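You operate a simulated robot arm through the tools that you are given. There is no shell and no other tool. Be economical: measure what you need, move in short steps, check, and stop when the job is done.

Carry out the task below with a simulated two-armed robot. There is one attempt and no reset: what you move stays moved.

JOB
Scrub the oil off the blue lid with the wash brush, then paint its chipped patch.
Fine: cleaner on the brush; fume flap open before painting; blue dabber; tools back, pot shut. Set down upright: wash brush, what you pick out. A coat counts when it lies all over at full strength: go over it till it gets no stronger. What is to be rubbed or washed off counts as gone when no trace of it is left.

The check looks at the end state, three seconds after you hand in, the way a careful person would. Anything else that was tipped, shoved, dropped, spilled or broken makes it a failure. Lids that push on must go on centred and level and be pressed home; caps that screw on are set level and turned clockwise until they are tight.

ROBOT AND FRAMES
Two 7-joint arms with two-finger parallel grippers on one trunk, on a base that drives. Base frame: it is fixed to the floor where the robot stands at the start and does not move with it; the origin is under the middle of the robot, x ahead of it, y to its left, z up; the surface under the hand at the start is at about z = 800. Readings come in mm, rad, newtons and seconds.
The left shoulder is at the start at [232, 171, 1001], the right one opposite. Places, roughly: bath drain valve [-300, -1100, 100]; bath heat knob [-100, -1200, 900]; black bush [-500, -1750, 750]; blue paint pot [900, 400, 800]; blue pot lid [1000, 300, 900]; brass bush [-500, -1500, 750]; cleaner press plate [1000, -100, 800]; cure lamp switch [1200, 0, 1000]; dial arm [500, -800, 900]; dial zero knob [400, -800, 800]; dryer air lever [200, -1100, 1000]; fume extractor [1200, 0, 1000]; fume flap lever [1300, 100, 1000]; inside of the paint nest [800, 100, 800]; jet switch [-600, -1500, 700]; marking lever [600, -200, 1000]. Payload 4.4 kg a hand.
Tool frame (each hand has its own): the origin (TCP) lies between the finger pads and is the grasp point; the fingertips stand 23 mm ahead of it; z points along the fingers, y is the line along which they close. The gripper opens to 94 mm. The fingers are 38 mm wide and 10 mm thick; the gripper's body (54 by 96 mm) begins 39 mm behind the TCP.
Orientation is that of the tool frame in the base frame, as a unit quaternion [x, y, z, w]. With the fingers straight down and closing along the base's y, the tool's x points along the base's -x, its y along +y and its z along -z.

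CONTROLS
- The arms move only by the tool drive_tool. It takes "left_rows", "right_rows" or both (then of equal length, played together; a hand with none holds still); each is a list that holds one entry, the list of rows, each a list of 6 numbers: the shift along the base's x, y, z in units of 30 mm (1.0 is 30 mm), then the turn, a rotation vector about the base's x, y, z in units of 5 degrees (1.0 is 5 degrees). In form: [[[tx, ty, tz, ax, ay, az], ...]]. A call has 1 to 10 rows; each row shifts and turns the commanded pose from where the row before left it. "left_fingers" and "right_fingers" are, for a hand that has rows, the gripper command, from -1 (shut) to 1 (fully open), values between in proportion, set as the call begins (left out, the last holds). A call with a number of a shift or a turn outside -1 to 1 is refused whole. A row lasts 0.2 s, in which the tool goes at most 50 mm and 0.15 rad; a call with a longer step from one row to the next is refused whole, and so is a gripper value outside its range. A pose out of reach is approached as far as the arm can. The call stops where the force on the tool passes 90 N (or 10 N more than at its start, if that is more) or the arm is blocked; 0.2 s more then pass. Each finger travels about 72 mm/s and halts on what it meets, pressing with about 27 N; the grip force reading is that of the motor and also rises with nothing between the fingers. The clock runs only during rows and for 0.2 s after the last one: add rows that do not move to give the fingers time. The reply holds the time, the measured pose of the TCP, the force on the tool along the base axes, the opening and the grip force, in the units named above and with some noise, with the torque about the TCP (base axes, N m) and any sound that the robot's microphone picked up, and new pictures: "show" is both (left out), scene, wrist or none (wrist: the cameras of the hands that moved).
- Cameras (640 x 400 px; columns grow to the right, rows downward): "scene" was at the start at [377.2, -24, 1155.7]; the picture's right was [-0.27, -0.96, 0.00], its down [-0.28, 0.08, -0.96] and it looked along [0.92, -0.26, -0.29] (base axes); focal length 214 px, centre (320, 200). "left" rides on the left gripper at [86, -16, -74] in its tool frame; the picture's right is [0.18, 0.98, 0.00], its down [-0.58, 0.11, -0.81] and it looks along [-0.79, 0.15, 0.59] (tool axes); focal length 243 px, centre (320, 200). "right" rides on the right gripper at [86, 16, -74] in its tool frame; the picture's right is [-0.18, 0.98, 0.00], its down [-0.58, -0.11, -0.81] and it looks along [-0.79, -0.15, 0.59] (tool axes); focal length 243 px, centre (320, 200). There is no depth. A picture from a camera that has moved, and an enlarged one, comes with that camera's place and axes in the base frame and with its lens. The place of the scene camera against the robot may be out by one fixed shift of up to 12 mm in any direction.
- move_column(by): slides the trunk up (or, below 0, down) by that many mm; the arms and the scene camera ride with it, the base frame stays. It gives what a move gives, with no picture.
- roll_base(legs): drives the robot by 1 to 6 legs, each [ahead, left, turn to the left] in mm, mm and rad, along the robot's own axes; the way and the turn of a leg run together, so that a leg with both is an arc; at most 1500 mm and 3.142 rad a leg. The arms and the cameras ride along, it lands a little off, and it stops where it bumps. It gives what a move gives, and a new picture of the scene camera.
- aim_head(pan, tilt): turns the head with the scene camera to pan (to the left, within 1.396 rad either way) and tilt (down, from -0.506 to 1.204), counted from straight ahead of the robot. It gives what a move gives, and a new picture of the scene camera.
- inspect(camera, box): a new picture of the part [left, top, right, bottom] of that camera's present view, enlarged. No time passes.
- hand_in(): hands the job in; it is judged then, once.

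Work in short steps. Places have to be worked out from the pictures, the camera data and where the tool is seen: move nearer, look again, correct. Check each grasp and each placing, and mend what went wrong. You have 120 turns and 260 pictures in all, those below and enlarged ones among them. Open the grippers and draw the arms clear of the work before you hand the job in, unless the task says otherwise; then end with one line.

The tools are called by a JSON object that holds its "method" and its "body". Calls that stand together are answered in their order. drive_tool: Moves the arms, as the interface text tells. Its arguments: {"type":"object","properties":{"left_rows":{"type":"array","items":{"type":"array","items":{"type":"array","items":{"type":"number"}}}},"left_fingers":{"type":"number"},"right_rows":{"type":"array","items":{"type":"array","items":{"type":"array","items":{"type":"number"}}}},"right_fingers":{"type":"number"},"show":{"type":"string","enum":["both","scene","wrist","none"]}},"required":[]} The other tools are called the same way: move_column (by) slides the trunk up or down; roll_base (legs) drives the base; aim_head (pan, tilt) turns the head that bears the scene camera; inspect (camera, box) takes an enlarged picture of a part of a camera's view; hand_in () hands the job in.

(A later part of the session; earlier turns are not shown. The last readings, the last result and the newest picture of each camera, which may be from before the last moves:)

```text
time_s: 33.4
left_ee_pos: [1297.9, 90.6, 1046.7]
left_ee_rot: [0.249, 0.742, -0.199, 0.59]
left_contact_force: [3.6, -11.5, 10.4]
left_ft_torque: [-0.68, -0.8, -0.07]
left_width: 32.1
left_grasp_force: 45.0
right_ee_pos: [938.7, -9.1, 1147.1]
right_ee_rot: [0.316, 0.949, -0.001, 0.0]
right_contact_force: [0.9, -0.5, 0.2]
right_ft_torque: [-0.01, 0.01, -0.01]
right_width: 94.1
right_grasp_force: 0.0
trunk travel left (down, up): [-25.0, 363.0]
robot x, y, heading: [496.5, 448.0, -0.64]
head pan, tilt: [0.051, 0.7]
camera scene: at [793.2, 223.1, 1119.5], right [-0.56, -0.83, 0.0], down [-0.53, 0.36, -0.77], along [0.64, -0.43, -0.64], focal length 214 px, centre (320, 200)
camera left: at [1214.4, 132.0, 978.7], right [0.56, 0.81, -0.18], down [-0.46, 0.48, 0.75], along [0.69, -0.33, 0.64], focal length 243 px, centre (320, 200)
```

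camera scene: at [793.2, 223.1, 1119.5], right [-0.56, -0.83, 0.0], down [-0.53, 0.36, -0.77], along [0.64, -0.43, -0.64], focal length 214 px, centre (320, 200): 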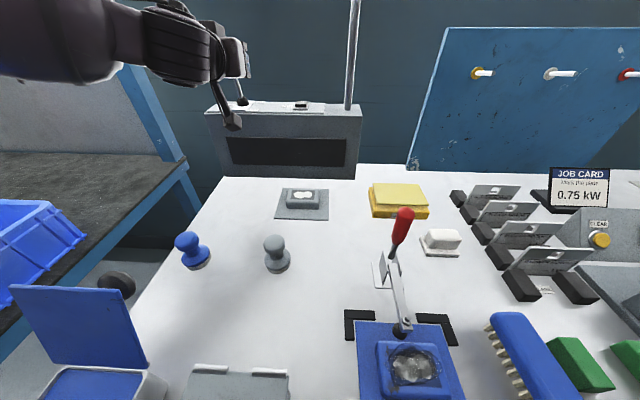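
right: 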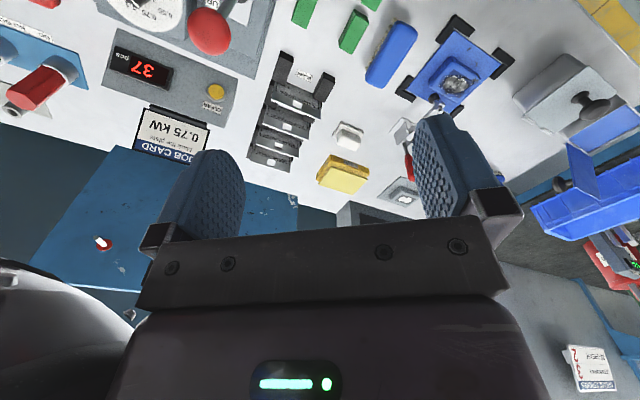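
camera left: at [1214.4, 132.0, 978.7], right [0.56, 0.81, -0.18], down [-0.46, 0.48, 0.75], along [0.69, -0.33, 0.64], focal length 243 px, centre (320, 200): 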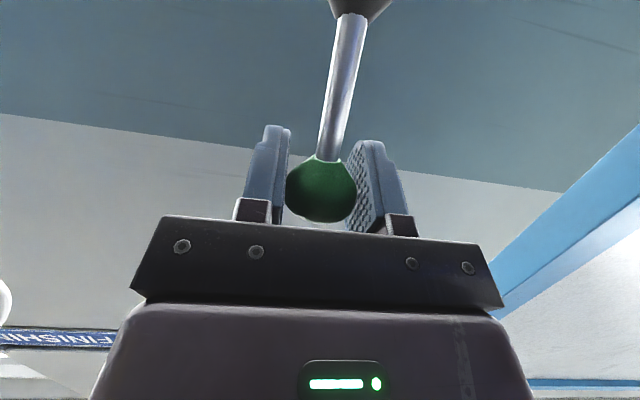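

Moved 58 mm, lever follows. Pull a bit more to reach the stop.

{"method": "drive_tool", "body": {"left_rows": [[[-0.2, 0.15, -0.08, 0, 0, 0], [-0.2, 0.15, -0.1, 0, 0, 0], [0, 0, 0, 0, 0, 0]]], "show": "wrist"}}

```text
time_s: 34.2
left_ee_pos: [1288.1, 98.3, 1040.6]
left_ee_rot: [0.248, 0.742, -0.198, 0.591]
left_contact_force: [14.1, -22.0, 17.0]
left_ft_torque: [-0.27, -0.31, 0.07]
left_width: 31.9
left_grasp_force: 45.5
right_ee_pos: [939.5, -10.7, 1147.2]
right_ee_rot: [0.315, 0.949, 0.001, -0.001]
right_contact_force: [0.0, 0.0, -0.7]
right_ft_torque: [0.01, 0.0, -0.02]
right_width: 94.0
right_grasp_force: 0.0
trunk travel left (down, up): [-25.0, 363.0]
robot x, y, heading: [493.0, 440.7, -0.645]
head pan, tilt: [0.051, 0.7]
camera left: at [1204.0, 139.6, 973.6], right [0.56, 0.81, -0.18], down [-0.46, 0.48, 0.75], along [0.69, -0.33, 0.64], focal length 243 px, centre (320, 200)
```

left: 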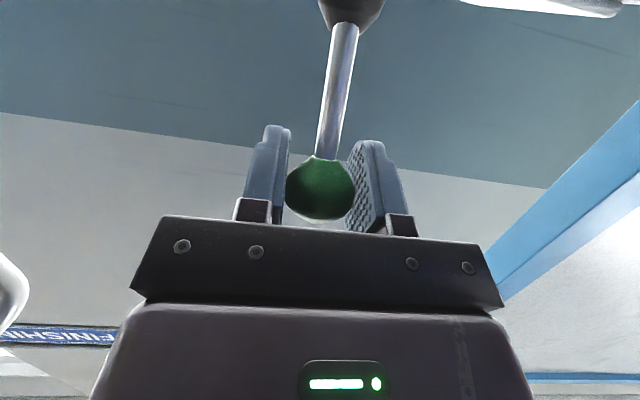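

Force is rising (~30 N), so the stop is reached. Release and retract along −n, then look at the lever.

{"method": "drive_tool", "body": {"left_rows": [[[0, 0, 0, 0, 0, 0], [0, 0, 0, 0, 0, 0], [0, 0, 0, 0, 0, 0], [0, 0, 0, 0, 0, 0]]], "left_fingers": 1, "show": "none"}}

{"method": "drive_tool", "body": {"left_rows": [[[-0.8, 0.6, 0, 0, 0, 0], [-0.8, 0.6, 0, 0, 0, 0], [-0.8, 0.6, 0.3, 0, 0, 0], [-0.8, 0.6, 0.3, 0, 0, 0], [-0.8, 0.6, 0.3, 0, 0, 0], [-0.8, 0.6, 0.3, 0, 0, 0], [-0.8, 0.6, 0, 0, 0, 0], [-0.8, 0.6, 0, 0, 0, 0]]], "show": "scene"}}

{"method": "inspect", "body": {"camera": "scene", "box": [190, 40, 370, 150]}}

```text
time_s: 35.2
left_ee_pos: [1287.7, 101.0, 1039.6]
left_ee_rot: [0.247, 0.743, -0.197, 0.59]
left_contact_force: [-0.2, -0.2, -0.2]
left_ft_torque: [0.03, -0.02, 0.02]
left_width: 94.2
left_grasp_force: 0.0
right_ee_pos: [940.1, -8.2, 1147.9]
right_ee_rot: [0.316, 0.949, 0.001, 0.0]
right_contact_force: [-0.1, 0.1, -0.6]
right_ft_torque: [-0.01, 0.01, -0.03]
right_width: 94.1
right_grasp_force: 0.0
trunk travel left (down, up): [-25.0, 363.0]
robot x, y, heading: [496.3, 441.4, -0.641]
head pan, tilt: [0.051, 0.7]
```

```text
time_s: 37.0
left_ee_pos: [1121.0, 214.8, 1094.5]
left_ee_rot: [0.247, 0.742, -0.198, 0.591]
left_contact_force: [-0.2, 0.1, 0.5]
left_ft_torque: [-0.01, 0.02, 0.03]
left_width: 93.9
left_grasp_force: 0.1
left hand out of reach, approached as far as the arm can: row 7, 8
right_ee_pos: [939.9, -7.9, 1147.2]
right_ee_rot: [0.314, 0.949, 0.0, 0.0]
right_contact_force: [-0.1, -0.1, -0.5]
right_ft_torque: [-0.03, 0.03, 0.02]
right_width: 94.0
right_grasp_force: 0.1
trunk travel left (down, up): [-25.0, 363.0]
robot x, y, heading: [492.5, 443.9, -0.643]
head pan, tilt: [0.051, 0.7]
camera scene: at [793.5, 224.1, 1119.6], right [-0.56, -0.83, 0.0], down [-0.53, 0.36, -0.77], along [0.64, -0.43, -0.64], focal length 214 px, centre (320, 200)
```

scene: 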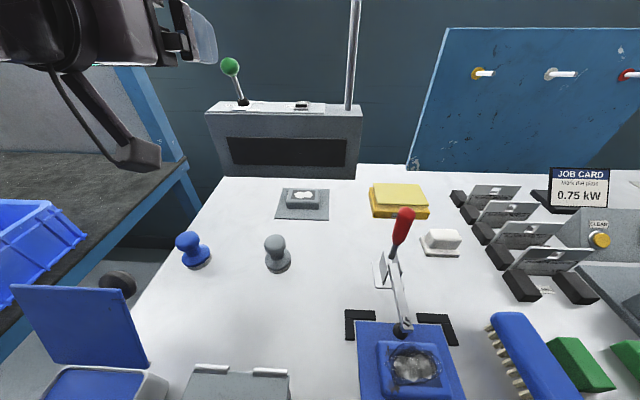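

```text
3.56 times, centred on (280, 95) of scene
camera zoom: at [793.5, 224.1, 1119.6], right [-0.56, -0.83, 0.0], down [-0.53, 0.36, -0.77], along [0.64, -0.43, -0.64], focal length 763 px, centre (462, 573)
```

zoom: 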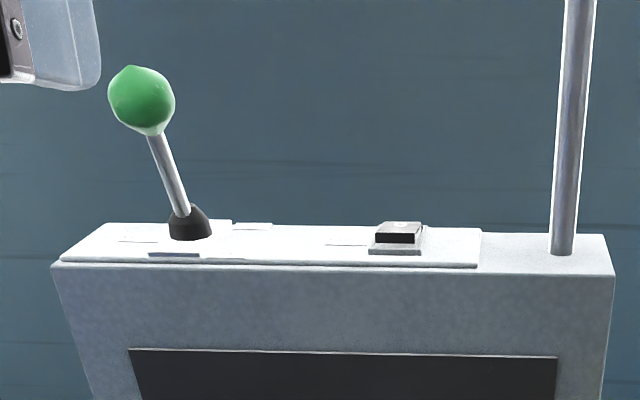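

Flap is open. Now back off and place the robot so brush, nest and cleaner suit the right hand.

{"method": "roll_base", "body": {"legs": [[-165, 50, 0]]}}

{"method": "aim_head", "body": {"pan": -0.15, "tilt": 0.85}}

{"method": "inspect", "body": {"camera": "right", "box": [160, 0, 640, 300]}}

```text
time_s: 38.5
left_ee_pos: [1018.1, 352.7, 1094.6]
left_ee_rot: [0.248, 0.742, -0.199, 0.59]
left_contact_force: [-0.6, 0.0, 0.2]
left_ft_torque: [-0.02, 0.03, 0.01]
left_width: 93.7
left_grasp_force: 0.0
right_ee_pos: [836.2, 130.8, 1148.1]
right_ee_rot: [0.315, 0.949, 0.0, 0.0]
right_contact_force: [0.1, 0.1, 0.8]
right_ft_torque: [-0.01, 0.01, 0.02]
right_width: 94.1
right_grasp_force: 0.1
trunk travel left (down, up): [-25.0, 363.0]
robot x, y, heading: [392.7, 585.5, -0.641]
head pan, tilt: [0.051, 0.7]
camera scene: at [690.2, 362.8, 1119.5], right [-0.56, -0.83, 0.0], down [-0.53, 0.36, -0.77], along [0.64, -0.43, -0.64], focal length 214 px, centre (320, 200)
```

scene: 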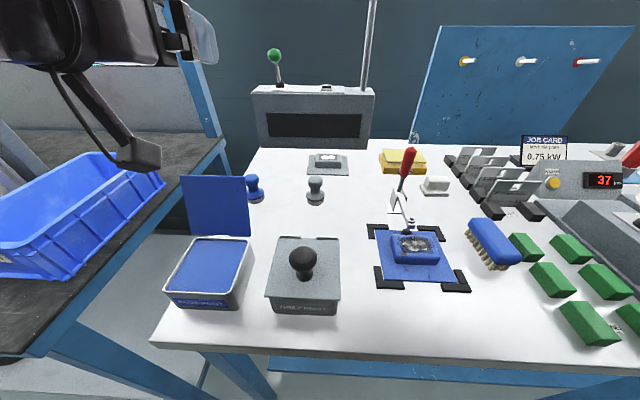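

```text
time_s: 39.2
left_ee_pos: [1017.9, 351.1, 1094.8]
left_ee_rot: [0.248, 0.742, -0.198, 0.59]
left_contact_force: [-0.5, 1.1, -0.1]
left_ft_torque: [0.04, 0.0, -0.03]
left_width: 94.1
left_grasp_force: 0.2
right_ee_pos: [837.0, 130.5, 1147.5]
right_ee_rot: [0.316, 0.949, 0.0, -0.001]
right_contact_force: [-0.5, -0.7, -0.4]
right_ft_torque: [0.02, 0.02, -0.01]
right_width: 94.2
right_grasp_force: 0.0
trunk travel left (down, up): [-25.0, 363.0]
robot x, y, heading: [388.2, 585.7, -0.639]
head pan, tilt: [-0.15, 0.85]
camera scene: at [675.0, 354.0, 1107.1], right [-0.71, -0.7, 0.0], down [-0.53, 0.53, -0.66], along [0.46, -0.47, -0.75], focal length 214 px, centre (320, 200)
```

scene: 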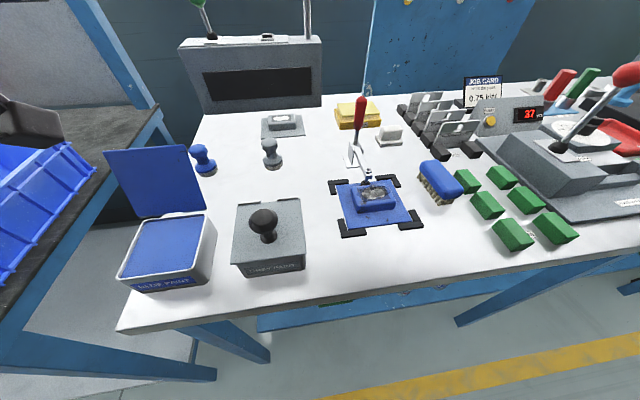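

```text
1.33 times, centred on (400, 150) of right
camera zoom: at [777.5, 195.4, 1220.6], right [0.74, 0.68, 0.0], down [0.4, -0.44, 0.81], along [0.55, -0.59, -0.59], focal length 324 px, centre (213, 267)
```

zoom: 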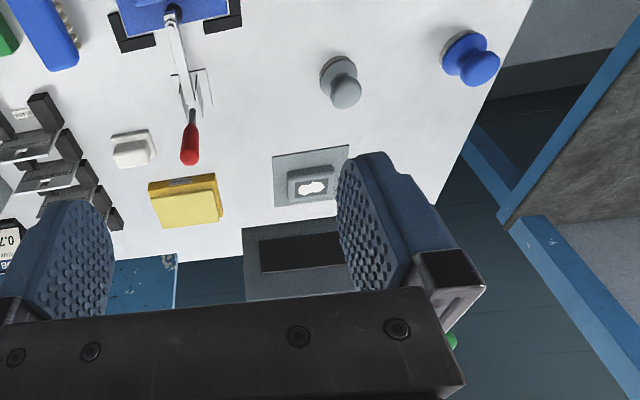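

Brush centre ≈ (718, −1), its long axis nearly along my forward direction. Move the right hand above it and lower for a wrist view.

{"method": "drive_tool", "body": {"right_rows": [[[-0.66, -0.73, -0.83, 0, 0, 0], [-0.66, -0.73, -0.83, 0, 0, 0], [-0.66, -0.73, -0.83, 0, 0, 0], [-0.66, -0.73, -0.83, 0, 0, 0], [-0.66, -0.73, -0.83, 0, 0, 0], [-0.66, -0.73, -0.83, 0, 0, 0]]], "right_fingers": 1}}

```text
time_s: 40.6
left_ee_pos: [1017.7, 352.8, 1094.7]
left_ee_rot: [0.247, 0.743, -0.197, 0.591]
left_contact_force: [0.6, -0.5, 1.0]
left_ft_torque: [0.0, -0.01, 0.01]
left_width: 94.2
left_grasp_force: 0.2
right_ee_pos: [720.3, -1.0, 998.2]
right_ee_rot: [0.315, 0.949, -0.001, -0.001]
right_contact_force: [-0.5, 0.5, -0.1]
right_ft_torque: [0.02, 0.01, -0.01]
right_width: 94.2
right_grasp_force: 0.0
trunk travel left (down, up): [-25.0, 363.0]
robot x, y, heading: [390.4, 577.7, -0.647]
head pan, tilt: [-0.15, 0.85]
camera scene: at [674.5, 353.8, 1107.2], right [-0.71, -0.7, 0.0], down [-0.53, 0.53, -0.66], along [0.46, -0.47, -0.75], focal length 214 px, centre (320, 200)
camera right: at [659.9, 63.2, 1071.4], right [0.74, 0.68, 0.0], down [0.4, -0.43, 0.81], along [0.55, -0.59, -0.59], focal length 243 px, centre (320, 200)
```

scene: 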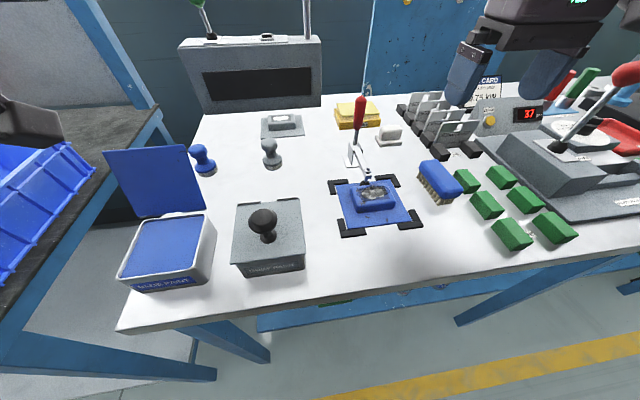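
right: 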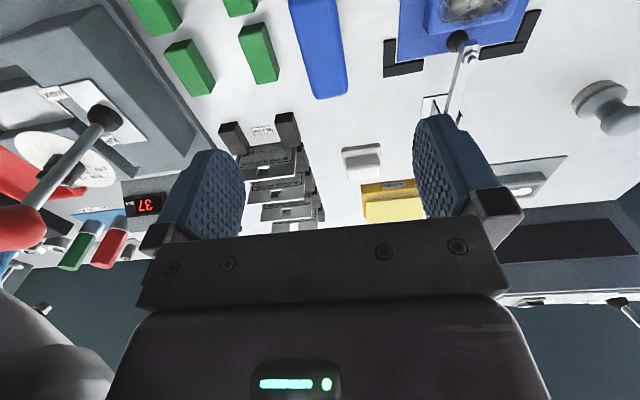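

Brush axis is aligned with my forward axis, and lateral alignment is within 2 mm. Green block sits ~27 mm right of the brush so I narrow the opening to ~62 mm and descend partly.

{"method": "drive_tool", "body": {"right_rows": [[[0.03, 0.04, -0.9, 0, 0, 0], [0, 0, -0.9, 0, 0, 0], [0, 0, -0.9, 0, 0, 0], [0, 0, -0.9, 0, 0, 0]]], "right_fingers": 0.34}}

{"method": "inspect", "body": {"camera": "scene", "box": [380, 100, 520, 230]}}

```text
time_s: 41.6
left_ee_pos: [1019.0, 353.2, 1094.4]
left_ee_rot: [0.248, 0.742, -0.198, 0.59]
left_contact_force: [0.6, -0.2, 0.6]
left_ft_torque: [0.01, 0.02, -0.01]
left_width: 94.1
left_grasp_force: 0.0
right_ee_pos: [719.8, -1.4, 890.0]
right_ee_rot: [0.315, 0.949, 0.0, 0.0]
right_contact_force: [-0.1, 0.0, -0.1]
right_ft_torque: [-0.04, 0.01, 0.0]
right_width: 63.1
right_grasp_force: 0.1
trunk travel left (down, up): [-25.0, 363.0]
robot x, y, heading: [393.3, 582.0, -0.642]
head pan, tilt: [-0.15, 0.85]
camera scene: at [675.0, 353.8, 1107.0], right [-0.71, -0.7, 0.0], down [-0.53, 0.53, -0.66], along [0.46, -0.47, -0.75], focal length 214 px, centre (320, 200)
camera right: at [661.0, 63.6, 964.2], right [0.74, 0.68, 0.0], down [0.4, -0.44, 0.81], along [0.55, -0.59, -0.59], focal length 243 px, centre (320, 200)
```

scene: 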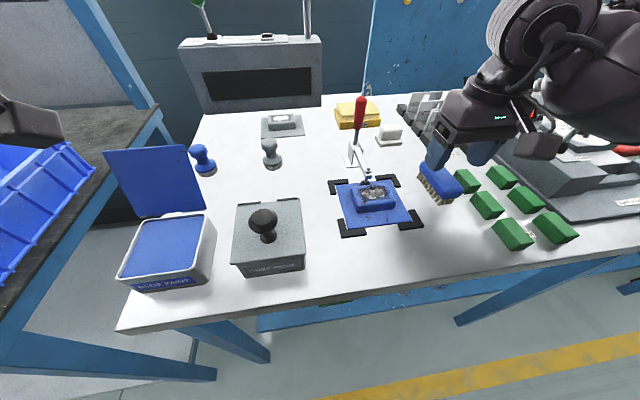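
right: 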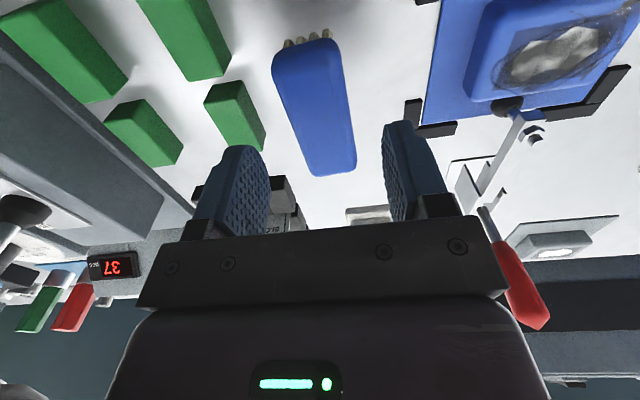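

```text
3.08 times, centred on (450, 165) of scene
camera zoom: at [675.0, 353.8, 1107.0], right [-0.71, -0.7, 0.0], down [-0.53, 0.53, -0.66], along [0.46, -0.47, -0.75], focal length 660 px, centre (-80, 308)
```

zoom: 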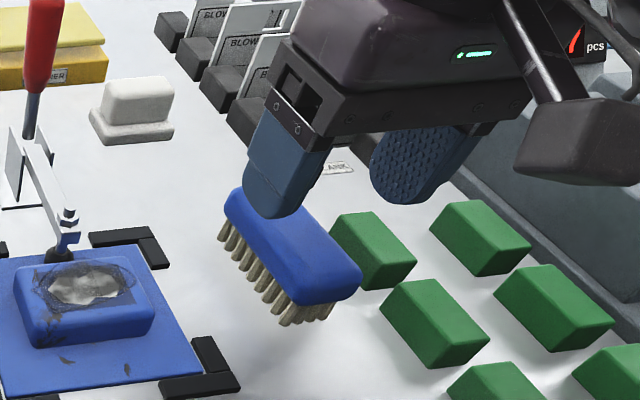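

Well aligned. Descend to grasp height (z≈838), then close.

{"method": "drive_tool", "body": {"right_rows": [[[0.1, -0.07, -0.6, 0, 0, 0], [0, 0, -0.6, 0, 0, 0], [0, 0, -0.5, 0, 0, 0], [0, 0, 0, 0, 0, 0]]], "show": "both"}}

{"method": "drive_tool", "body": {"right_rows": [[[0, 0, 0, 0, 0, 0], [0, 0, 0, 0, 0, 0], [0, 0, 0, 0, 0, 0]]], "right_fingers": -1, "show": "none"}}

{"method": "inspect", "body": {"camera": "scene", "box": [380, 100, 520, 230]}}

```text
time_s: 42.6
left_ee_pos: [1017.2, 351.7, 1095.6]
left_ee_rot: [0.247, 0.743, -0.198, 0.59]
left_contact_force: [0.7, -0.3, -0.5]
left_ft_torque: [0.0, -0.02, 0.0]
left_width: 93.9
left_grasp_force: 0.1
right_ee_pos: [721.7, -3.6, 838.0]
right_ee_rot: [0.315, 0.949, 0.001, 0.0]
right_contact_force: [0.2, 0.2, 0.2]
right_ft_torque: [-0.03, 0.02, 0.01]
right_width: 63.1
right_grasp_force: 0.0
trunk travel left (down, up): [-25.0, 363.0]
robot x, y, heading: [390.7, 579.7, -0.644]
head pan, tilt: [-0.15, 0.85]
camera scene: at [674.8, 354.1, 1107.1], right [-0.71, -0.7, 0.0], down [-0.53, 0.53, -0.66], along [0.46, -0.47, -0.75], focal length 214 px, centre (320, 200)
camera right: at [662.7, 62.2, 912.3], right [0.74, 0.68, 0.0], down [0.4, -0.44, 0.81], along [0.55, -0.59, -0.59], focal length 243 px, centre (320, 200)
```

scene: 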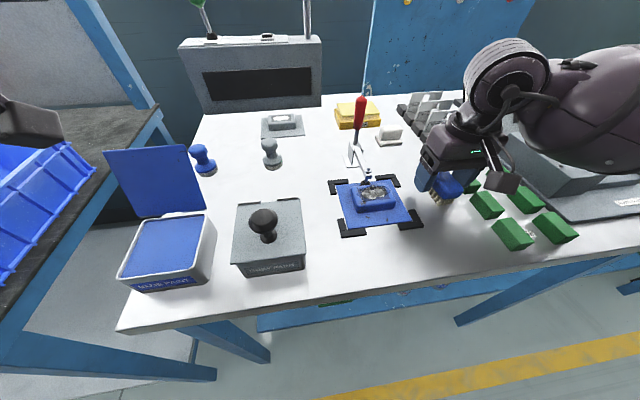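
right: 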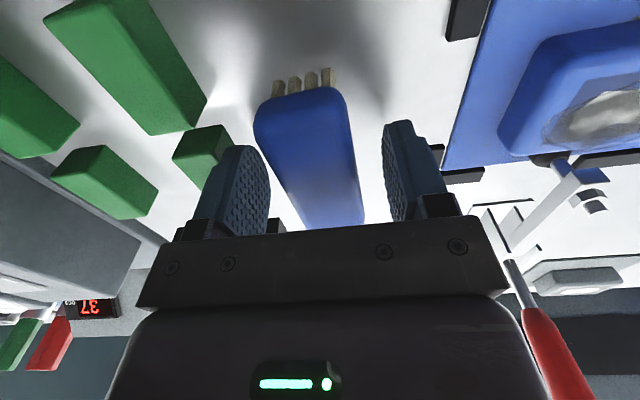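

```text
time_s: 43.4
left_ee_pos: [1018.3, 351.2, 1094.6]
left_ee_rot: [0.247, 0.742, -0.197, 0.591]
left_contact_force: [0.1, -0.9, -0.8]
left_ft_torque: [-0.03, 0.01, -0.01]
left_width: 94.0
left_grasp_force: 0.1
right_ee_pos: [722.5, -3.1, 838.3]
right_ee_rot: [0.315, 0.949, 0.0, 0.0]
right_contact_force: [0.2, 0.7, -0.2]
right_ft_torque: [-0.01, 0.0, -0.03]
right_width: 37.5
right_grasp_force: 26.7
trunk travel left (down, up): [-25.0, 363.0]
robot x, y, heading: [390.6, 581.7, -0.639]
head pan, tilt: [-0.15, 0.85]
```

```text
3.08 times, centred on (450, 165) of scene
camera zoom: at [674.9, 354.1, 1107.1], right [-0.71, -0.7, 0.0], down [-0.53, 0.53, -0.66], along [0.46, -0.47, -0.75], focal length 660 px, centre (-80, 308)
```

zoom: 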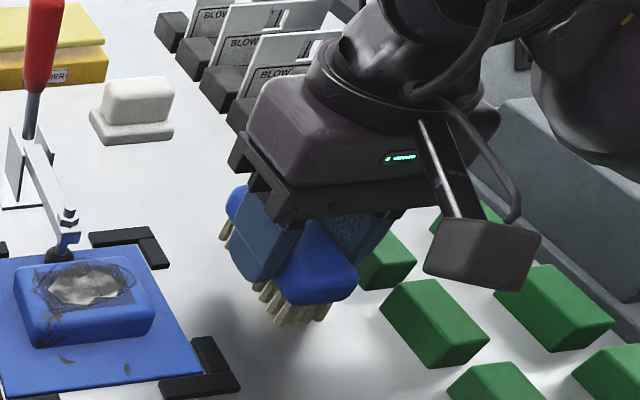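

Gripped at 37.5 mm. Lift straight up.

{"method": "drive_tool", "body": {"right_rows": [[[0, 0, 0.4, 0, 0, 0], [0, 0, 0.9, 0, 0, 0], [0, 0, 0.9, 0, 0, 0], [0, 0, 0.9, 0, 0, 0], [0, 0, 0.9, 0, 0, 0]]], "show": "wrist"}}

{"method": "drive_tool", "body": {"right_rows": [[[0.8, -0.6, 0, 0, 0, 0], [0.8, -0.6, 0, 0, 0, 0], [0.8, -0.6, 0, 0, 0, 0], [0.8, -0.6, 0, 0, 0, 0], [0.8, -0.6, 0, 0, 0, 0], [0.8, -0.6, 0, 0, 0, 0]]], "show": "both"}}

```text
time_s: 44.6
left_ee_pos: [1018.4, 352.7, 1093.8]
left_ee_rot: [0.247, 0.743, -0.197, 0.59]
left_contact_force: [-0.6, -0.4, -0.5]
left_ft_torque: [-0.01, 0.03, 0.0]
left_width: 93.9
left_grasp_force: 0.1
right_ee_pos: [720.5, -3.0, 961.3]
right_ee_rot: [0.315, 0.949, 0.0, 0.0]
right_contact_force: [0.4, -0.3, 1.1]
right_ft_torque: [-0.04, 0.03, -0.04]
right_width: 0.0
right_grasp_force: 26.8
trunk travel left (down, up): [-25.0, 363.0]
robot x, y, heading: [387.5, 585.1, -0.641]
head pan, tilt: [-0.15, 0.85]
camera right: at [661.6, 64.4, 1035.4], right [0.74, 0.68, 0.0], down [0.4, -0.44, 0.81], along [0.55, -0.59, -0.59], focal length 243 px, centre (320, 200)
```

right: 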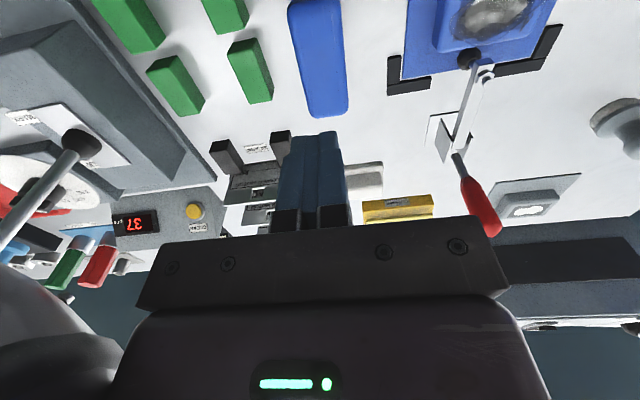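

```text
time_s: 46.0
left_ee_pos: [1014.3, 359.5, 1098.2]
left_ee_rot: [0.246, 0.741, -0.2, 0.592]
left_contact_force: [0.5, 0.5, 0.1]
left_ft_torque: [-0.01, 0.0, 0.0]
left_width: 93.8
left_grasp_force: 0.1
right_ee_pos: [865.6, -106.6, 970.1]
right_ee_rot: [0.315, 0.949, -0.003, 0.004]
right_contact_force: [0.2, -0.6, -0.5]
right_ft_torque: [0.02, 0.0, 0.01]
right_width: 0.0
right_grasp_force: 27.0
trunk travel left (down, up): [-25.0, 363.0]
robot x, y, heading: [390.4, 582.5, -0.645]
head pan, tilt: [-0.15, 0.85]
camera scene: at [671.5, 361.7, 1110.2], right [-0.71, -0.7, 0.0], down [-0.53, 0.53, -0.67], along [0.47, -0.47, -0.75], focal length 214 px, centre (320, 200)
camera right: at [805.8, -41.2, 1042.2], right [0.74, 0.68, 0.0], down [0.4, -0.43, 0.81], along [0.55, -0.6, -0.58], focal length 243 px, centre (320, 200)
```

scene: 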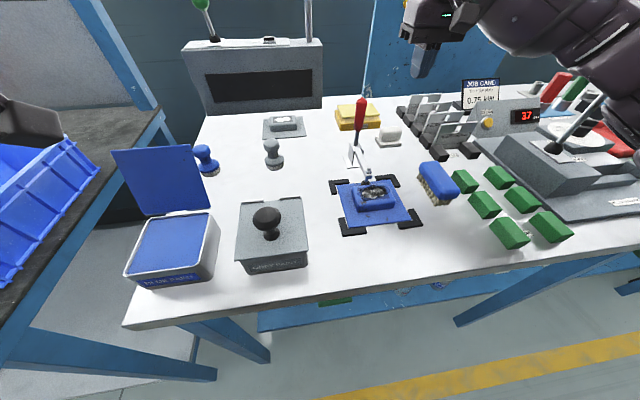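
right: 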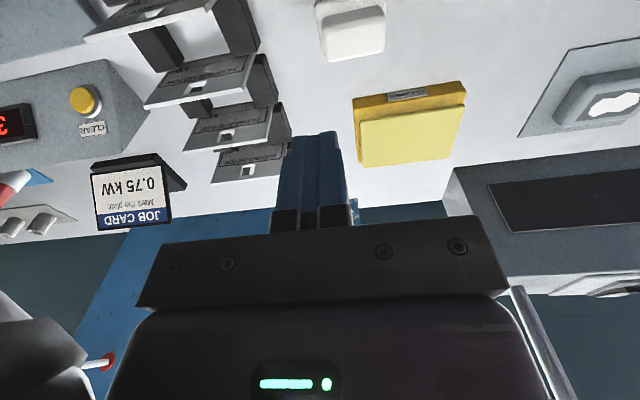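

The brush slipped out (width 0) and still stands in its place; my grip was too high on the rounded handle. Return above it and look carefully.

{"method": "drive_tool", "body": {"right_rows": [[[-0.8, 0.58, 0, 0, 0, 0], [-0.8, 0.58, 0, 0, 0, 0], [-0.8, 0.58, 0, 0, 0, 0], [-0.8, 0.58, 0, 0, 0, 0], [-0.8, 0.58, 0, 0, 0, 0], [-0.8, 0.58, -0.8, 0, 0, 0], [0, 0, -0.8, 0, 0, 0], [0, 0, -0.8, 0, 0, 0]]], "right_fingers": 0.34, "show": "both"}}

{"method": "inspect", "body": {"camera": "scene", "box": [390, 130, 500, 230]}}

```text
time_s: 47.8
left_ee_pos: [1019.0, 351.3, 1093.9]
left_ee_rot: [0.248, 0.742, -0.199, 0.591]
left_contact_force: [1.3, -0.4, -0.2]
left_ft_torque: [0.04, -0.01, 0.02]
left_width: 94.3
left_grasp_force: 0.0
right_ee_pos: [721.6, -3.7, 884.8]
right_ee_rot: [0.316, 0.949, 0.0, 0.0]
right_contact_force: [-0.2, 0.1, 0.9]
right_ft_torque: [-0.01, 0.02, 0.0]
right_width: 62.9
right_grasp_force: 0.0
trunk travel left (down, up): [-25.0, 363.0]
robot x, y, heading: [391.1, 584.7, -0.64]
head pan, tilt: [-0.15, 0.85]
camera scene: at [674.9, 353.9, 1107.0], right [-0.71, -0.7, 0.0], down [-0.53, 0.53, -0.66], along [0.46, -0.47, -0.75], focal length 214 px, centre (320, 200)
camera right: at [663.0, 60.6, 958.7], right [0.74, 0.68, 0.0], down [0.4, -0.44, 0.81], along [0.55, -0.59, -0.59], focal length 243 px, centre (320, 200)
```

scene: 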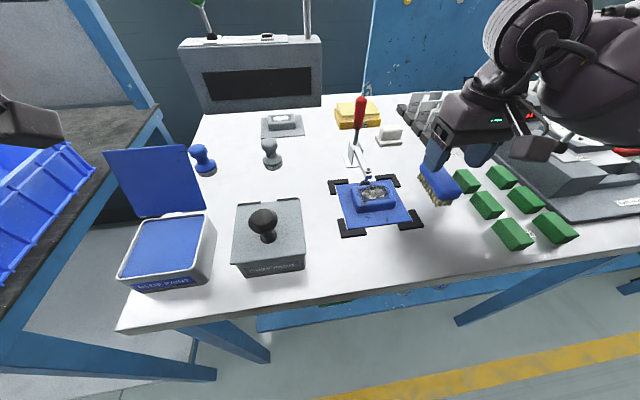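
right: 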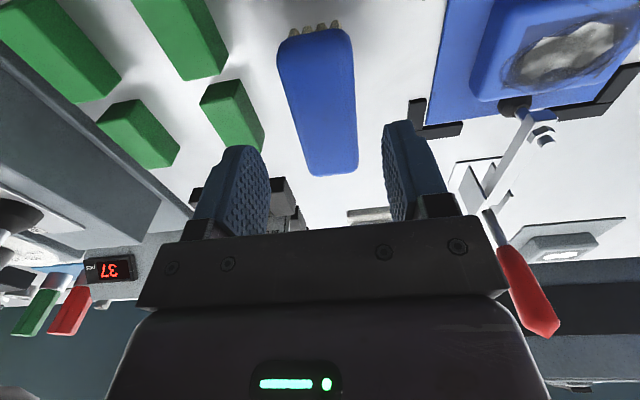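

```text
4.00 times, centred on (445, 180) of scene
camera zoom: at [674.9, 353.9, 1107.0], right [-0.71, -0.7, 0.0], down [-0.53, 0.53, -0.66], along [0.46, -0.47, -0.75], focal length 858 px, centre (-180, 280)
```

zoom: 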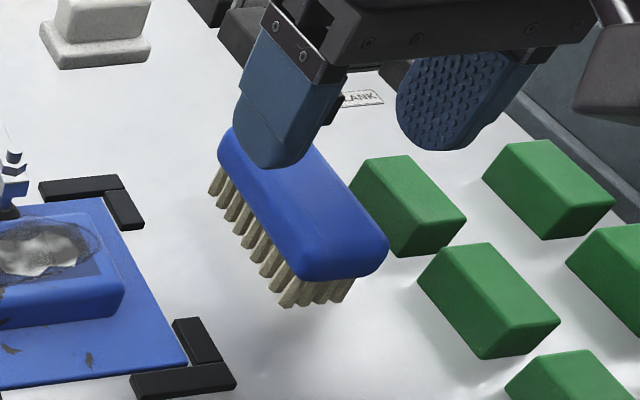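

The handle spans about z 819–851. I lower further (z≈830), match its slight yaw, wait longer closing, and lift slowly.

{"method": "drive_tool", "body": {"right_rows": [[[0.05, 0.07, -0.6, 0, 0, -0.6], [0, 0, -0.6, 0, 0, 0], [0, 0, -0.6, 0, 0, 0], [0, 0, 0, 0, 0, 0]]], "show": "wrist"}}

{"method": "drive_tool", "body": {"right_rows": [[[0, 0, 0, 0, 0, 0], [0, 0, 0, 0, 0, 0], [0, 0, 0, 0, 0, 0], [0, 0, 0, 0, 0, 0], [0, 0, 0, 0, 0, 0]]], "right_fingers": -1, "show": "wrist"}}

{"method": "drive_tool", "body": {"right_rows": [[[0, 0, 0.15, 0, 0, 0], [0, 0, 0.15, 0, 0, 0], [0, 0, 0.2, 0, 0, 0]]], "show": "wrist"}}

```text
time_s: 48.8
left_ee_pos: [1017.6, 351.1, 1093.7]
left_ee_rot: [0.247, 0.743, -0.198, 0.59]
left_contact_force: [0.6, -0.5, -0.1]
left_ft_torque: [-0.01, 0.0, -0.05]
left_width: 94.0
left_grasp_force: 0.1
right_ee_pos: [722.8, -3.8, 831.6]
right_ee_rot: [0.34, 0.94, 0.0, 0.0]
right_contact_force: [-0.3, 0.7, 0.7]
right_ft_torque: [0.01, 0.03, 0.03]
right_width: 62.8
right_grasp_force: 0.1
trunk travel left (down, up): [-25.0, 363.0]
robot x, y, heading: [391.2, 583.3, -0.644]
head pan, tilt: [-0.15, 0.85]
camera right: at [667.6, 64.7, 905.4], right [0.77, 0.64, 0.0], down [0.38, -0.46, 0.81], along [0.51, -0.62, -0.59], focal length 243 px, centre (320, 200)
```

right: 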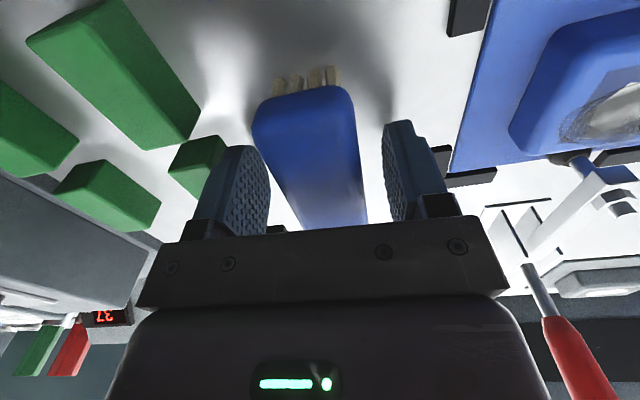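

```text
time_s: 50.0
left_ee_pos: [1019.1, 352.7, 1094.7]
left_ee_rot: [0.248, 0.743, -0.198, 0.59]
left_contact_force: [-0.4, -0.6, -0.5]
left_ft_torque: [0.02, 0.02, 0.03]
left_width: 94.3
left_grasp_force: 0.1
right_ee_pos: [723.4, -3.3, 831.3]
right_ee_rot: [0.34, 0.94, 0.0, 0.0]
right_contact_force: [1.0, -0.1, -0.2]
right_ft_torque: [0.01, -0.01, -0.01]
right_width: 37.4
right_grasp_force: 26.7
trunk travel left (down, up): [-25.0, 363.0]
robot x, y, heading: [388.2, 582.4, -0.639]
head pan, tilt: [-0.15, 0.85]
camera right: at [667.7, 64.7, 905.4], right [0.77, 0.64, 0.0], down [0.38, -0.46, 0.81], along [0.51, -0.62, -0.59], focal length 243 px, centre (320, 200)
```

right: 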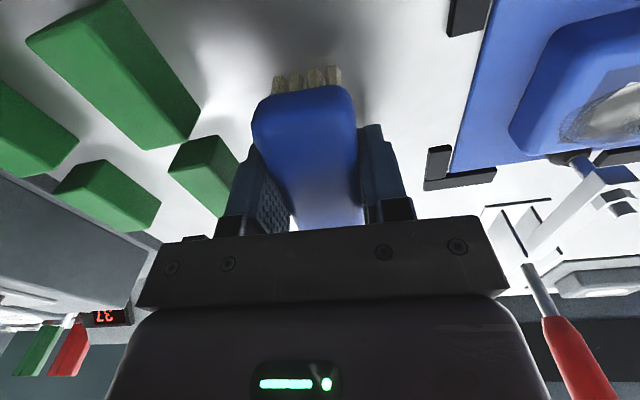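

```text
time_s: 50.8
left_ee_pos: [1018.5, 351.9, 1094.8]
left_ee_rot: [0.247, 0.742, -0.198, 0.59]
left_contact_force: [0.2, -0.1, -0.7]
left_ft_torque: [0.03, 0.0, -0.01]
left_width: 94.1
left_grasp_force: 0.1
right_ee_pos: [724.2, -2.9, 848.7]
right_ee_rot: [0.339, 0.941, 0.0, 0.0]
right_contact_force: [0.0, -0.2, -0.6]
right_ft_torque: [-0.02, -0.01, 0.02]
right_width: 37.6
right_grasp_force: 27.5
trunk travel left (down, up): [-25.0, 363.0]
robot x, y, heading: [390.0, 585.1, -0.642]
head pan, tilt: [-0.15, 0.85]
camera right: at [667.9, 65.1, 921.4], right [0.77, 0.64, 0.0], down [0.38, -0.46, 0.81], along [0.51, -0.62, -0.59], focal length 243 px, centre (320, 200)
```

right: 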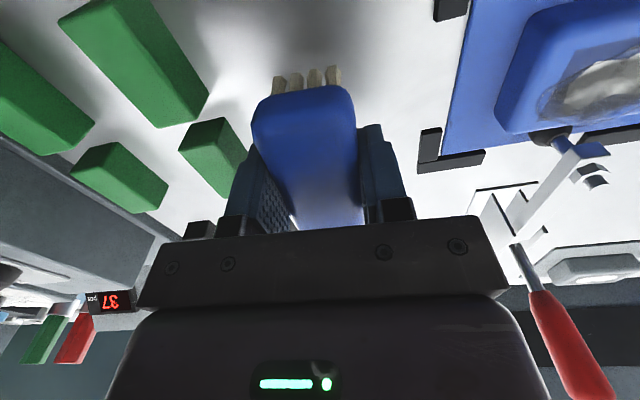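

The brush is coming along (same place in frame, 37.6 mm). Continue lifting slowly.

{"method": "drive_tool", "body": {"right_rows": [[[0, 0, 0.3, 0, 0, 0], [0, 0, 0.4, 0, 0, 0], [0, 0, 0.5, 0, 0, 0], [0, 0, 0.6, 0, 0, 0], [0, 0, 0.6, 0, 0, 0], [0, 0, 0.6, 0, 0, 0]]], "show": "wrist"}}

```text
time_s: 52.2
left_ee_pos: [1018.0, 351.0, 1093.9]
left_ee_rot: [0.247, 0.743, -0.197, 0.59]
left_contact_force: [0.2, 0.6, 0.4]
left_ft_torque: [-0.01, 0.05, 0.01]
left_width: 93.8
left_grasp_force: 0.0
right_ee_pos: [721.6, -3.8, 935.7]
right_ee_rot: [0.341, 0.94, 0.0, 0.001]
right_contact_force: [0.2, -0.6, -1.0]
right_ft_torque: [0.04, 0.02, -0.01]
right_width: 37.5
right_grasp_force: 26.7
trunk travel left (down, up): [-25.0, 363.0]
robot x, y, heading: [390.4, 583.1, -0.643]
head pan, tilt: [-0.15, 0.85]
camera right: at [666.1, 64.8, 1010.3], right [0.77, 0.64, 0.0], down [0.38, -0.46, 0.81], along [0.51, -0.62, -0.59], focal length 243 px, centre (320, 200)
```

right: 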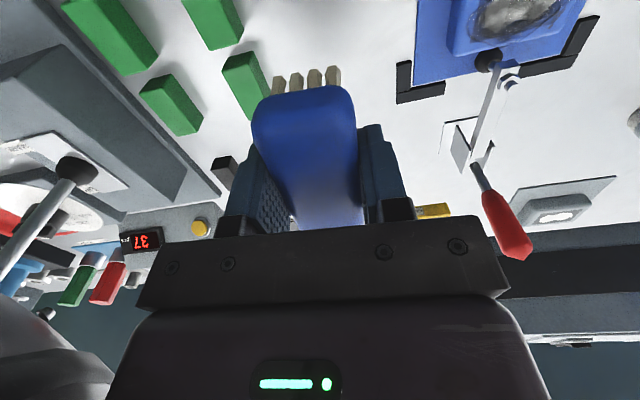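

Held well. Move at z≈950 toward above the cleaner (≈(987,−100)), stopping ~40 mm short.

{"method": "drive_tool", "body": {"right_rows": [[[0.8, -0.5, 0.1, 0, 0, 0], [0.8, -0.5, 0.1, 0, 0, 0], [0.8, -0.5, 0.1, 0, 0, 0], [0.8, -0.4, 0.1, 0, 0, 0], [0.8, -0.4, 0.1, 0, 0, 0], [0.8, -0.3, 0, 0, 0, 0], [0.8, -0.2, 0, 0, 0, 0], [0.8, -0.2, 0, 0, 0, 0]]], "show": "both"}}

{"method": "inspect", "body": {"camera": "scene", "box": [300, 30, 480, 160]}}

```text
time_s: 54.0
left_ee_pos: [1018.9, 352.6, 1094.8]
left_ee_rot: [0.247, 0.742, -0.198, 0.591]
left_contact_force: [0.2, 0.3, -1.5]
left_ft_torque: [0.02, -0.01, -0.03]
left_width: 94.2
left_grasp_force: 0.0
right_ee_pos: [915.9, -92.4, 954.3]
right_ee_rot: [0.34, 0.94, 0.0, 0.0]
right_contact_force: [0.2, 0.8, -0.8]
right_ft_torque: [0.02, 0.03, 0.04]
right_width: 37.5
right_grasp_force: 26.9
trunk travel left (down, up): [-25.0, 363.0]
robot x, y, heading: [391.1, 580.9, -0.638]
head pan, tilt: [-0.15, 0.85]
camera scene: at [675.8, 355.2, 1107.2], right [-0.71, -0.7, 0.0], down [-0.53, 0.53, -0.66], along [0.46, -0.47, -0.75], focal length 214 px, centre (320, 200)
camera right: at [859.5, -24.0, 1027.6], right [0.77, 0.64, 0.0], down [0.38, -0.45, 0.81], along [0.52, -0.62, -0.59], focal length 243 px, centre (320, 200)
```

scene: 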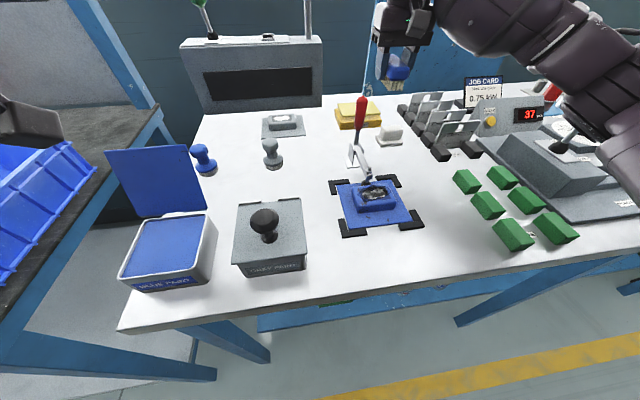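
right: 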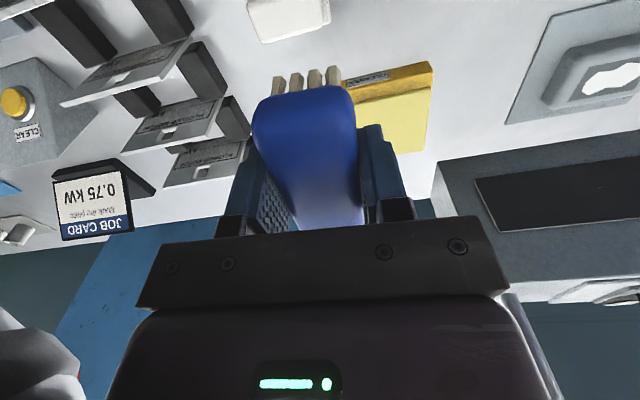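

```text
3.08 times, centred on (390, 95) of scene
camera zoom: at [675.8, 355.2, 1107.2], right [-0.71, -0.7, 0.0], down [-0.53, 0.53, -0.66], along [0.46, -0.47, -0.75], focal length 660 px, centre (105, 523)
```

zoom: 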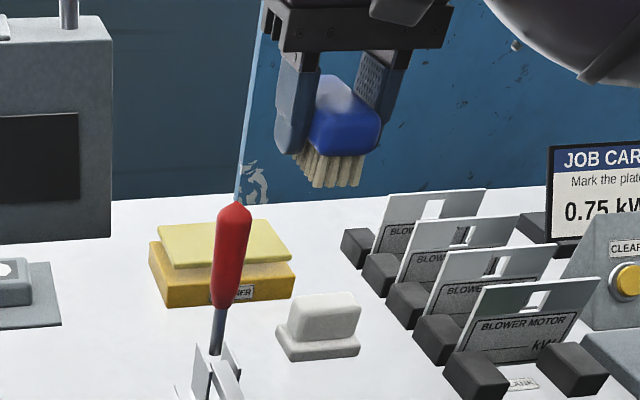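

Move over the plate and lower to z≈905, then look.

{"method": "drive_tool", "body": {"right_rows": [[[0.79, -0.08, 0, 0, 0, 0], [0.79, -0.08, 0, 0, 0, 0], [0.79, -0.08, -0.5, 0, 0, 0], [0, 0, -0.6, 0, 0, 0], [0, 0, -0.6, 0, 0, 0]]], "show": "both"}}

{"method": "inspect", "body": {"camera": "scene", "box": [300, 30, 480, 160]}}

```text
time_s: 55.2
left_ee_pos: [1017.9, 352.1, 1093.2]
left_ee_rot: [0.248, 0.743, -0.198, 0.59]
left_contact_force: [0.4, 0.1, 0.2]
left_ft_torque: [0.02, 0.01, 0.0]
left_width: 94.0
left_grasp_force: 0.1
right_ee_pos: [985.0, -101.3, 899.5]
right_ee_rot: [0.34, 0.94, 0.0, 0.0]
right_contact_force: [0.4, -0.4, -0.3]
right_ft_torque: [0.01, -0.02, -0.03]
right_width: 37.5
right_grasp_force: 26.9
trunk travel left (down, up): [-25.0, 363.0]
robot x, y, heading: [390.9, 583.8, -0.644]
head pan, tilt: [-0.15, 0.85]
camera scene: at [675.2, 353.8, 1106.8], right [-0.71, -0.7, 0.0], down [-0.53, 0.53, -0.66], along [0.46, -0.47, -0.75], focal length 214 px, centre (320, 200)
camera right: at [929.6, -32.8, 973.3], right [0.77, 0.64, 0.0], down [0.38, -0.46, 0.81], along [0.51, -0.62, -0.59], focal length 243 px, centre (320, 200)
```

scene: 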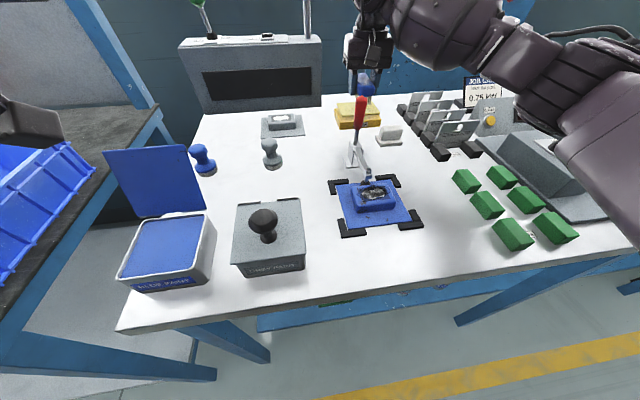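
right: 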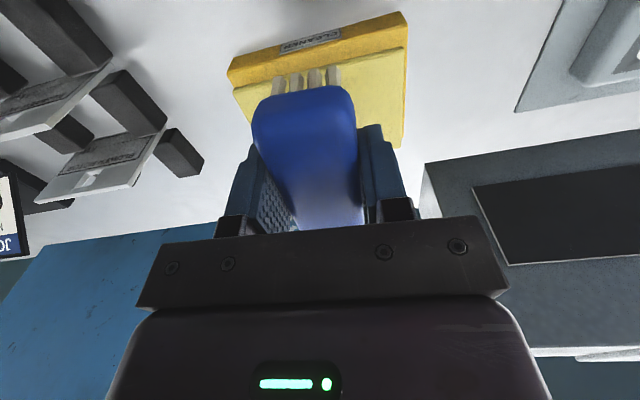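

```text
3.08 times, centred on (390, 95) of scene
camera zoom: at [675.2, 353.8, 1106.8], right [-0.71, -0.7, 0.0], down [-0.53, 0.53, -0.66], along [0.46, -0.47, -0.75], focal length 660 px, centre (105, 523)
```

zoom: 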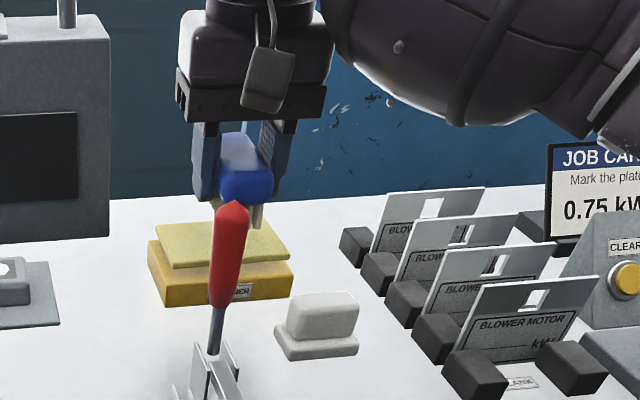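

Brush is centred over the plate (plate centre ≈ (990,−100)). Lower and press gently.

{"method": "drive_tool", "body": {"right_rows": [[[0.1, 0, -0.35, 0, 0, 0], [0, 0, -0.3, 0, 0, 0], [0, 0, -0.15, 0, 0, 0], [0, 0, -0.15, 0, 0, 0], [0, 0, -0.15, 0, 0, 0]]], "show": "wrist"}}

```text
time_s: 56.4
left_ee_pos: [1017.3, 352.2, 1093.4]
left_ee_rot: [0.247, 0.742, -0.198, 0.591]
left_contact_force: [-0.4, -0.1, -0.6]
left_ft_torque: [0.01, -0.03, 0.01]
left_width: 94.1
left_grasp_force: 0.1
right_ee_pos: [988.1, -101.1, 868.3]
right_ee_rot: [0.341, 0.94, 0.0, 0.001]
right_contact_force: [-1.1, -1.1, -0.9]
right_ft_torque: [0.01, 0.02, 0.0]
right_width: 37.4
right_grasp_force: 27.1
trunk travel left (down, up): [-25.0, 363.0]
robot x, y, heading: [389.9, 583.3, -0.643]
head pan, tilt: [-0.15, 0.85]
camera right: at [932.5, -32.6, 942.2], right [0.77, 0.64, 0.0], down [0.38, -0.46, 0.81], along [0.51, -0.62, -0.59], focal length 243 px, centre (320, 200)
```

right: 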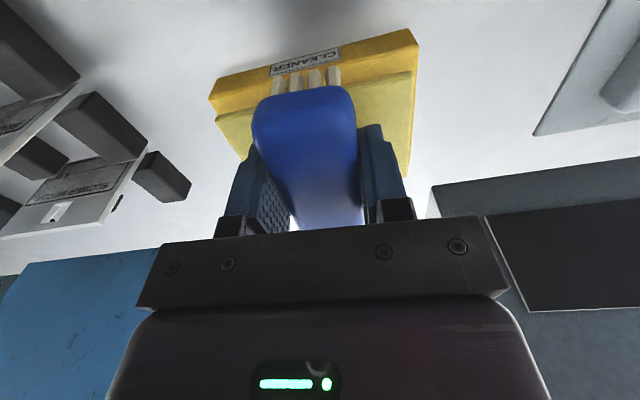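

No contact yet; continue in small steps.

{"method": "drive_tool", "body": {"right_rows": [[[0, 0, -0.12, 0, 0, 0], [0, 0, -0.12, 0, 0, 0], [0, 0, -0.12, 0, 0, 0]]], "show": "none"}}

{"method": "inspect", "body": {"camera": "scene", "box": [310, 60, 430, 140]}}

```text
time_s: 57.2
left_ee_pos: [1017.1, 352.0, 1095.0]
left_ee_rot: [0.247, 0.742, -0.198, 0.591]
left_contact_force: [0.7, 0.6, 0.6]
left_ft_torque: [0.01, 0.02, 0.03]
left_width: 94.1
left_grasp_force: 0.0
right_ee_pos: [988.8, -100.4, 860.3]
right_ee_rot: [0.341, 0.94, 0.001, 0.002]
right_contact_force: [-0.5, 1.0, 9.5]
right_ft_torque: [0.07, 0.14, -0.01]
right_width: 37.4
right_grasp_force: 27.2
trunk travel left (down, up): [-25.0, 363.0]
robot x, y, heading: [392.3, 581.9, -0.641]
head pan, tilt: [-0.15, 0.85]
```

```text
5.00 times, centred on (370, 100) of scene
camera zoom: at [674.2, 354.8, 1107.8], right [-0.71, -0.7, 0.0], down [-0.53, 0.53, -0.66], along [0.46, -0.47, -0.75], focal length 1072 px, centre (70, 700)
```

zoom: 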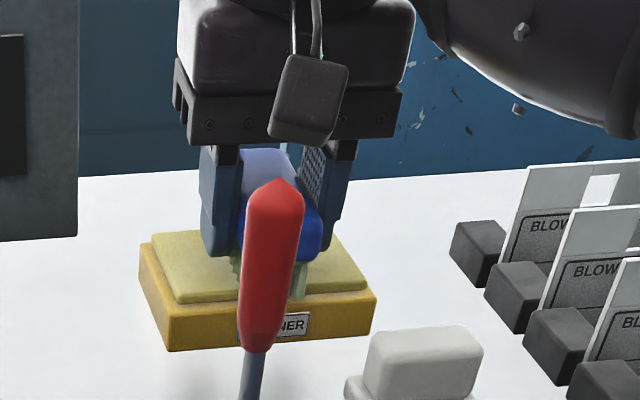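

Contact at 9.5 N and bristles look greenish (wetted). Press a little further, then lift and check.

{"method": "drive_tool", "body": {"right_rows": [[[0, 0, -0.1, 0, 0, 0], [0, 0, -0.1, 0, 0, 0], [0, 0, 0, 0, 0, 0]]], "show": "none"}}

{"method": "drive_tool", "body": {"right_rows": [[[0, 0, 0.3, 0, 0, 0], [0, 0, 0.6, 0, 0, 0], [0, 0, 0.8, 0, 0, 0], [0, 0, 0.8, 0, 0, 0], [0, 0, 0.8, 0, 0, 0]]], "show": "wrist"}}

{"method": "inspect", "body": {"camera": "scene", "box": [310, 30, 430, 120]}}

```text
time_s: 58.0
left_ee_pos: [1016.0, 353.4, 1097.5]
left_ee_rot: [0.248, 0.741, -0.199, 0.591]
left_contact_force: [0.4, 0.1, -0.1]
left_ft_torque: [0.03, 0.04, -0.02]
left_width: 94.1
left_grasp_force: 0.0
right_ee_pos: [989.1, -99.5, 858.7]
right_ee_rot: [0.34, 0.941, -0.001, 0.004]
right_contact_force: [0.2, -6.8, 31.5]
right_ft_torque: [-0.25, 0.22, -0.01]
right_width: 37.4
right_grasp_force: 27.1
trunk travel left (down, up): [-25.0, 363.0]
robot x, y, heading: [391.8, 590.8, -0.642]
head pan, tilt: [-0.15, 0.85]
```

```text
time_s: 59.2
left_ee_pos: [1018.3, 351.2, 1094.6]
left_ee_rot: [0.247, 0.742, -0.198, 0.591]
left_contact_force: [0.0, 0.2, 1.0]
left_ft_torque: [0.03, -0.03, 0.02]
left_width: 93.9
left_grasp_force: 0.1
right_ee_pos: [989.1, -100.1, 953.0]
right_ee_rot: [0.34, 0.94, -0.001, 0.0]
right_contact_force: [-0.5, -0.7, 0.1]
right_ft_torque: [-0.01, -0.02, 0.02]
right_width: 37.4
right_grasp_force: 27.6
trunk travel left (down, up): [-25.0, 363.0]
robot x, y, heading: [390.1, 580.3, -0.646]
head pan, tilt: [-0.15, 0.85]
camera right: at [932.5, -31.7, 1026.5], right [0.77, 0.64, 0.0], down [0.38, -0.46, 0.81], along [0.51, -0.62, -0.59], focal length 243 px, centre (320, 200)
```

right: 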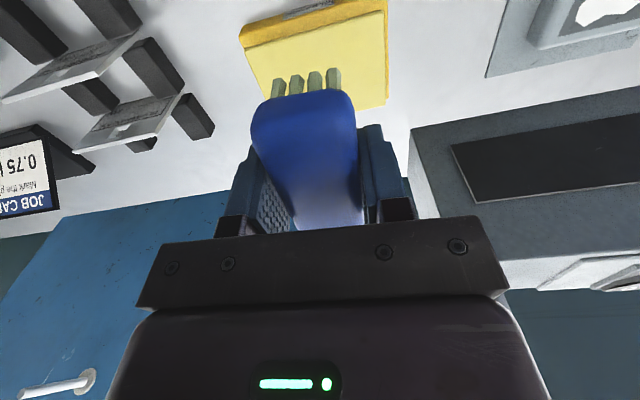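

```text
4.44 times, centred on (370, 75) of scene
camera zoom: at [674.6, 354.4, 1107.3], right [-0.71, -0.7, 0.0], down [-0.53, 0.53, -0.66], along [0.46, -0.47, -0.75], focal length 953 px, centre (98, 756)
```

zoom: 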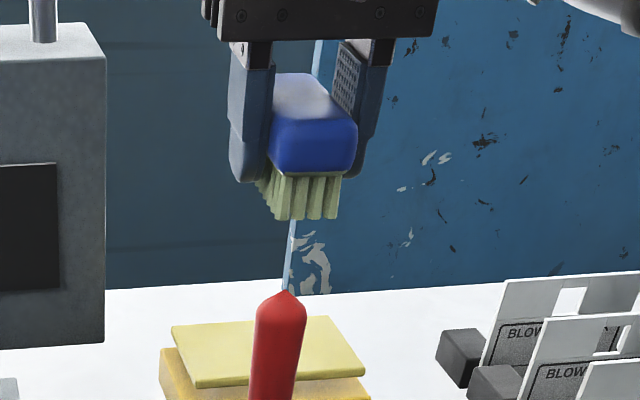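

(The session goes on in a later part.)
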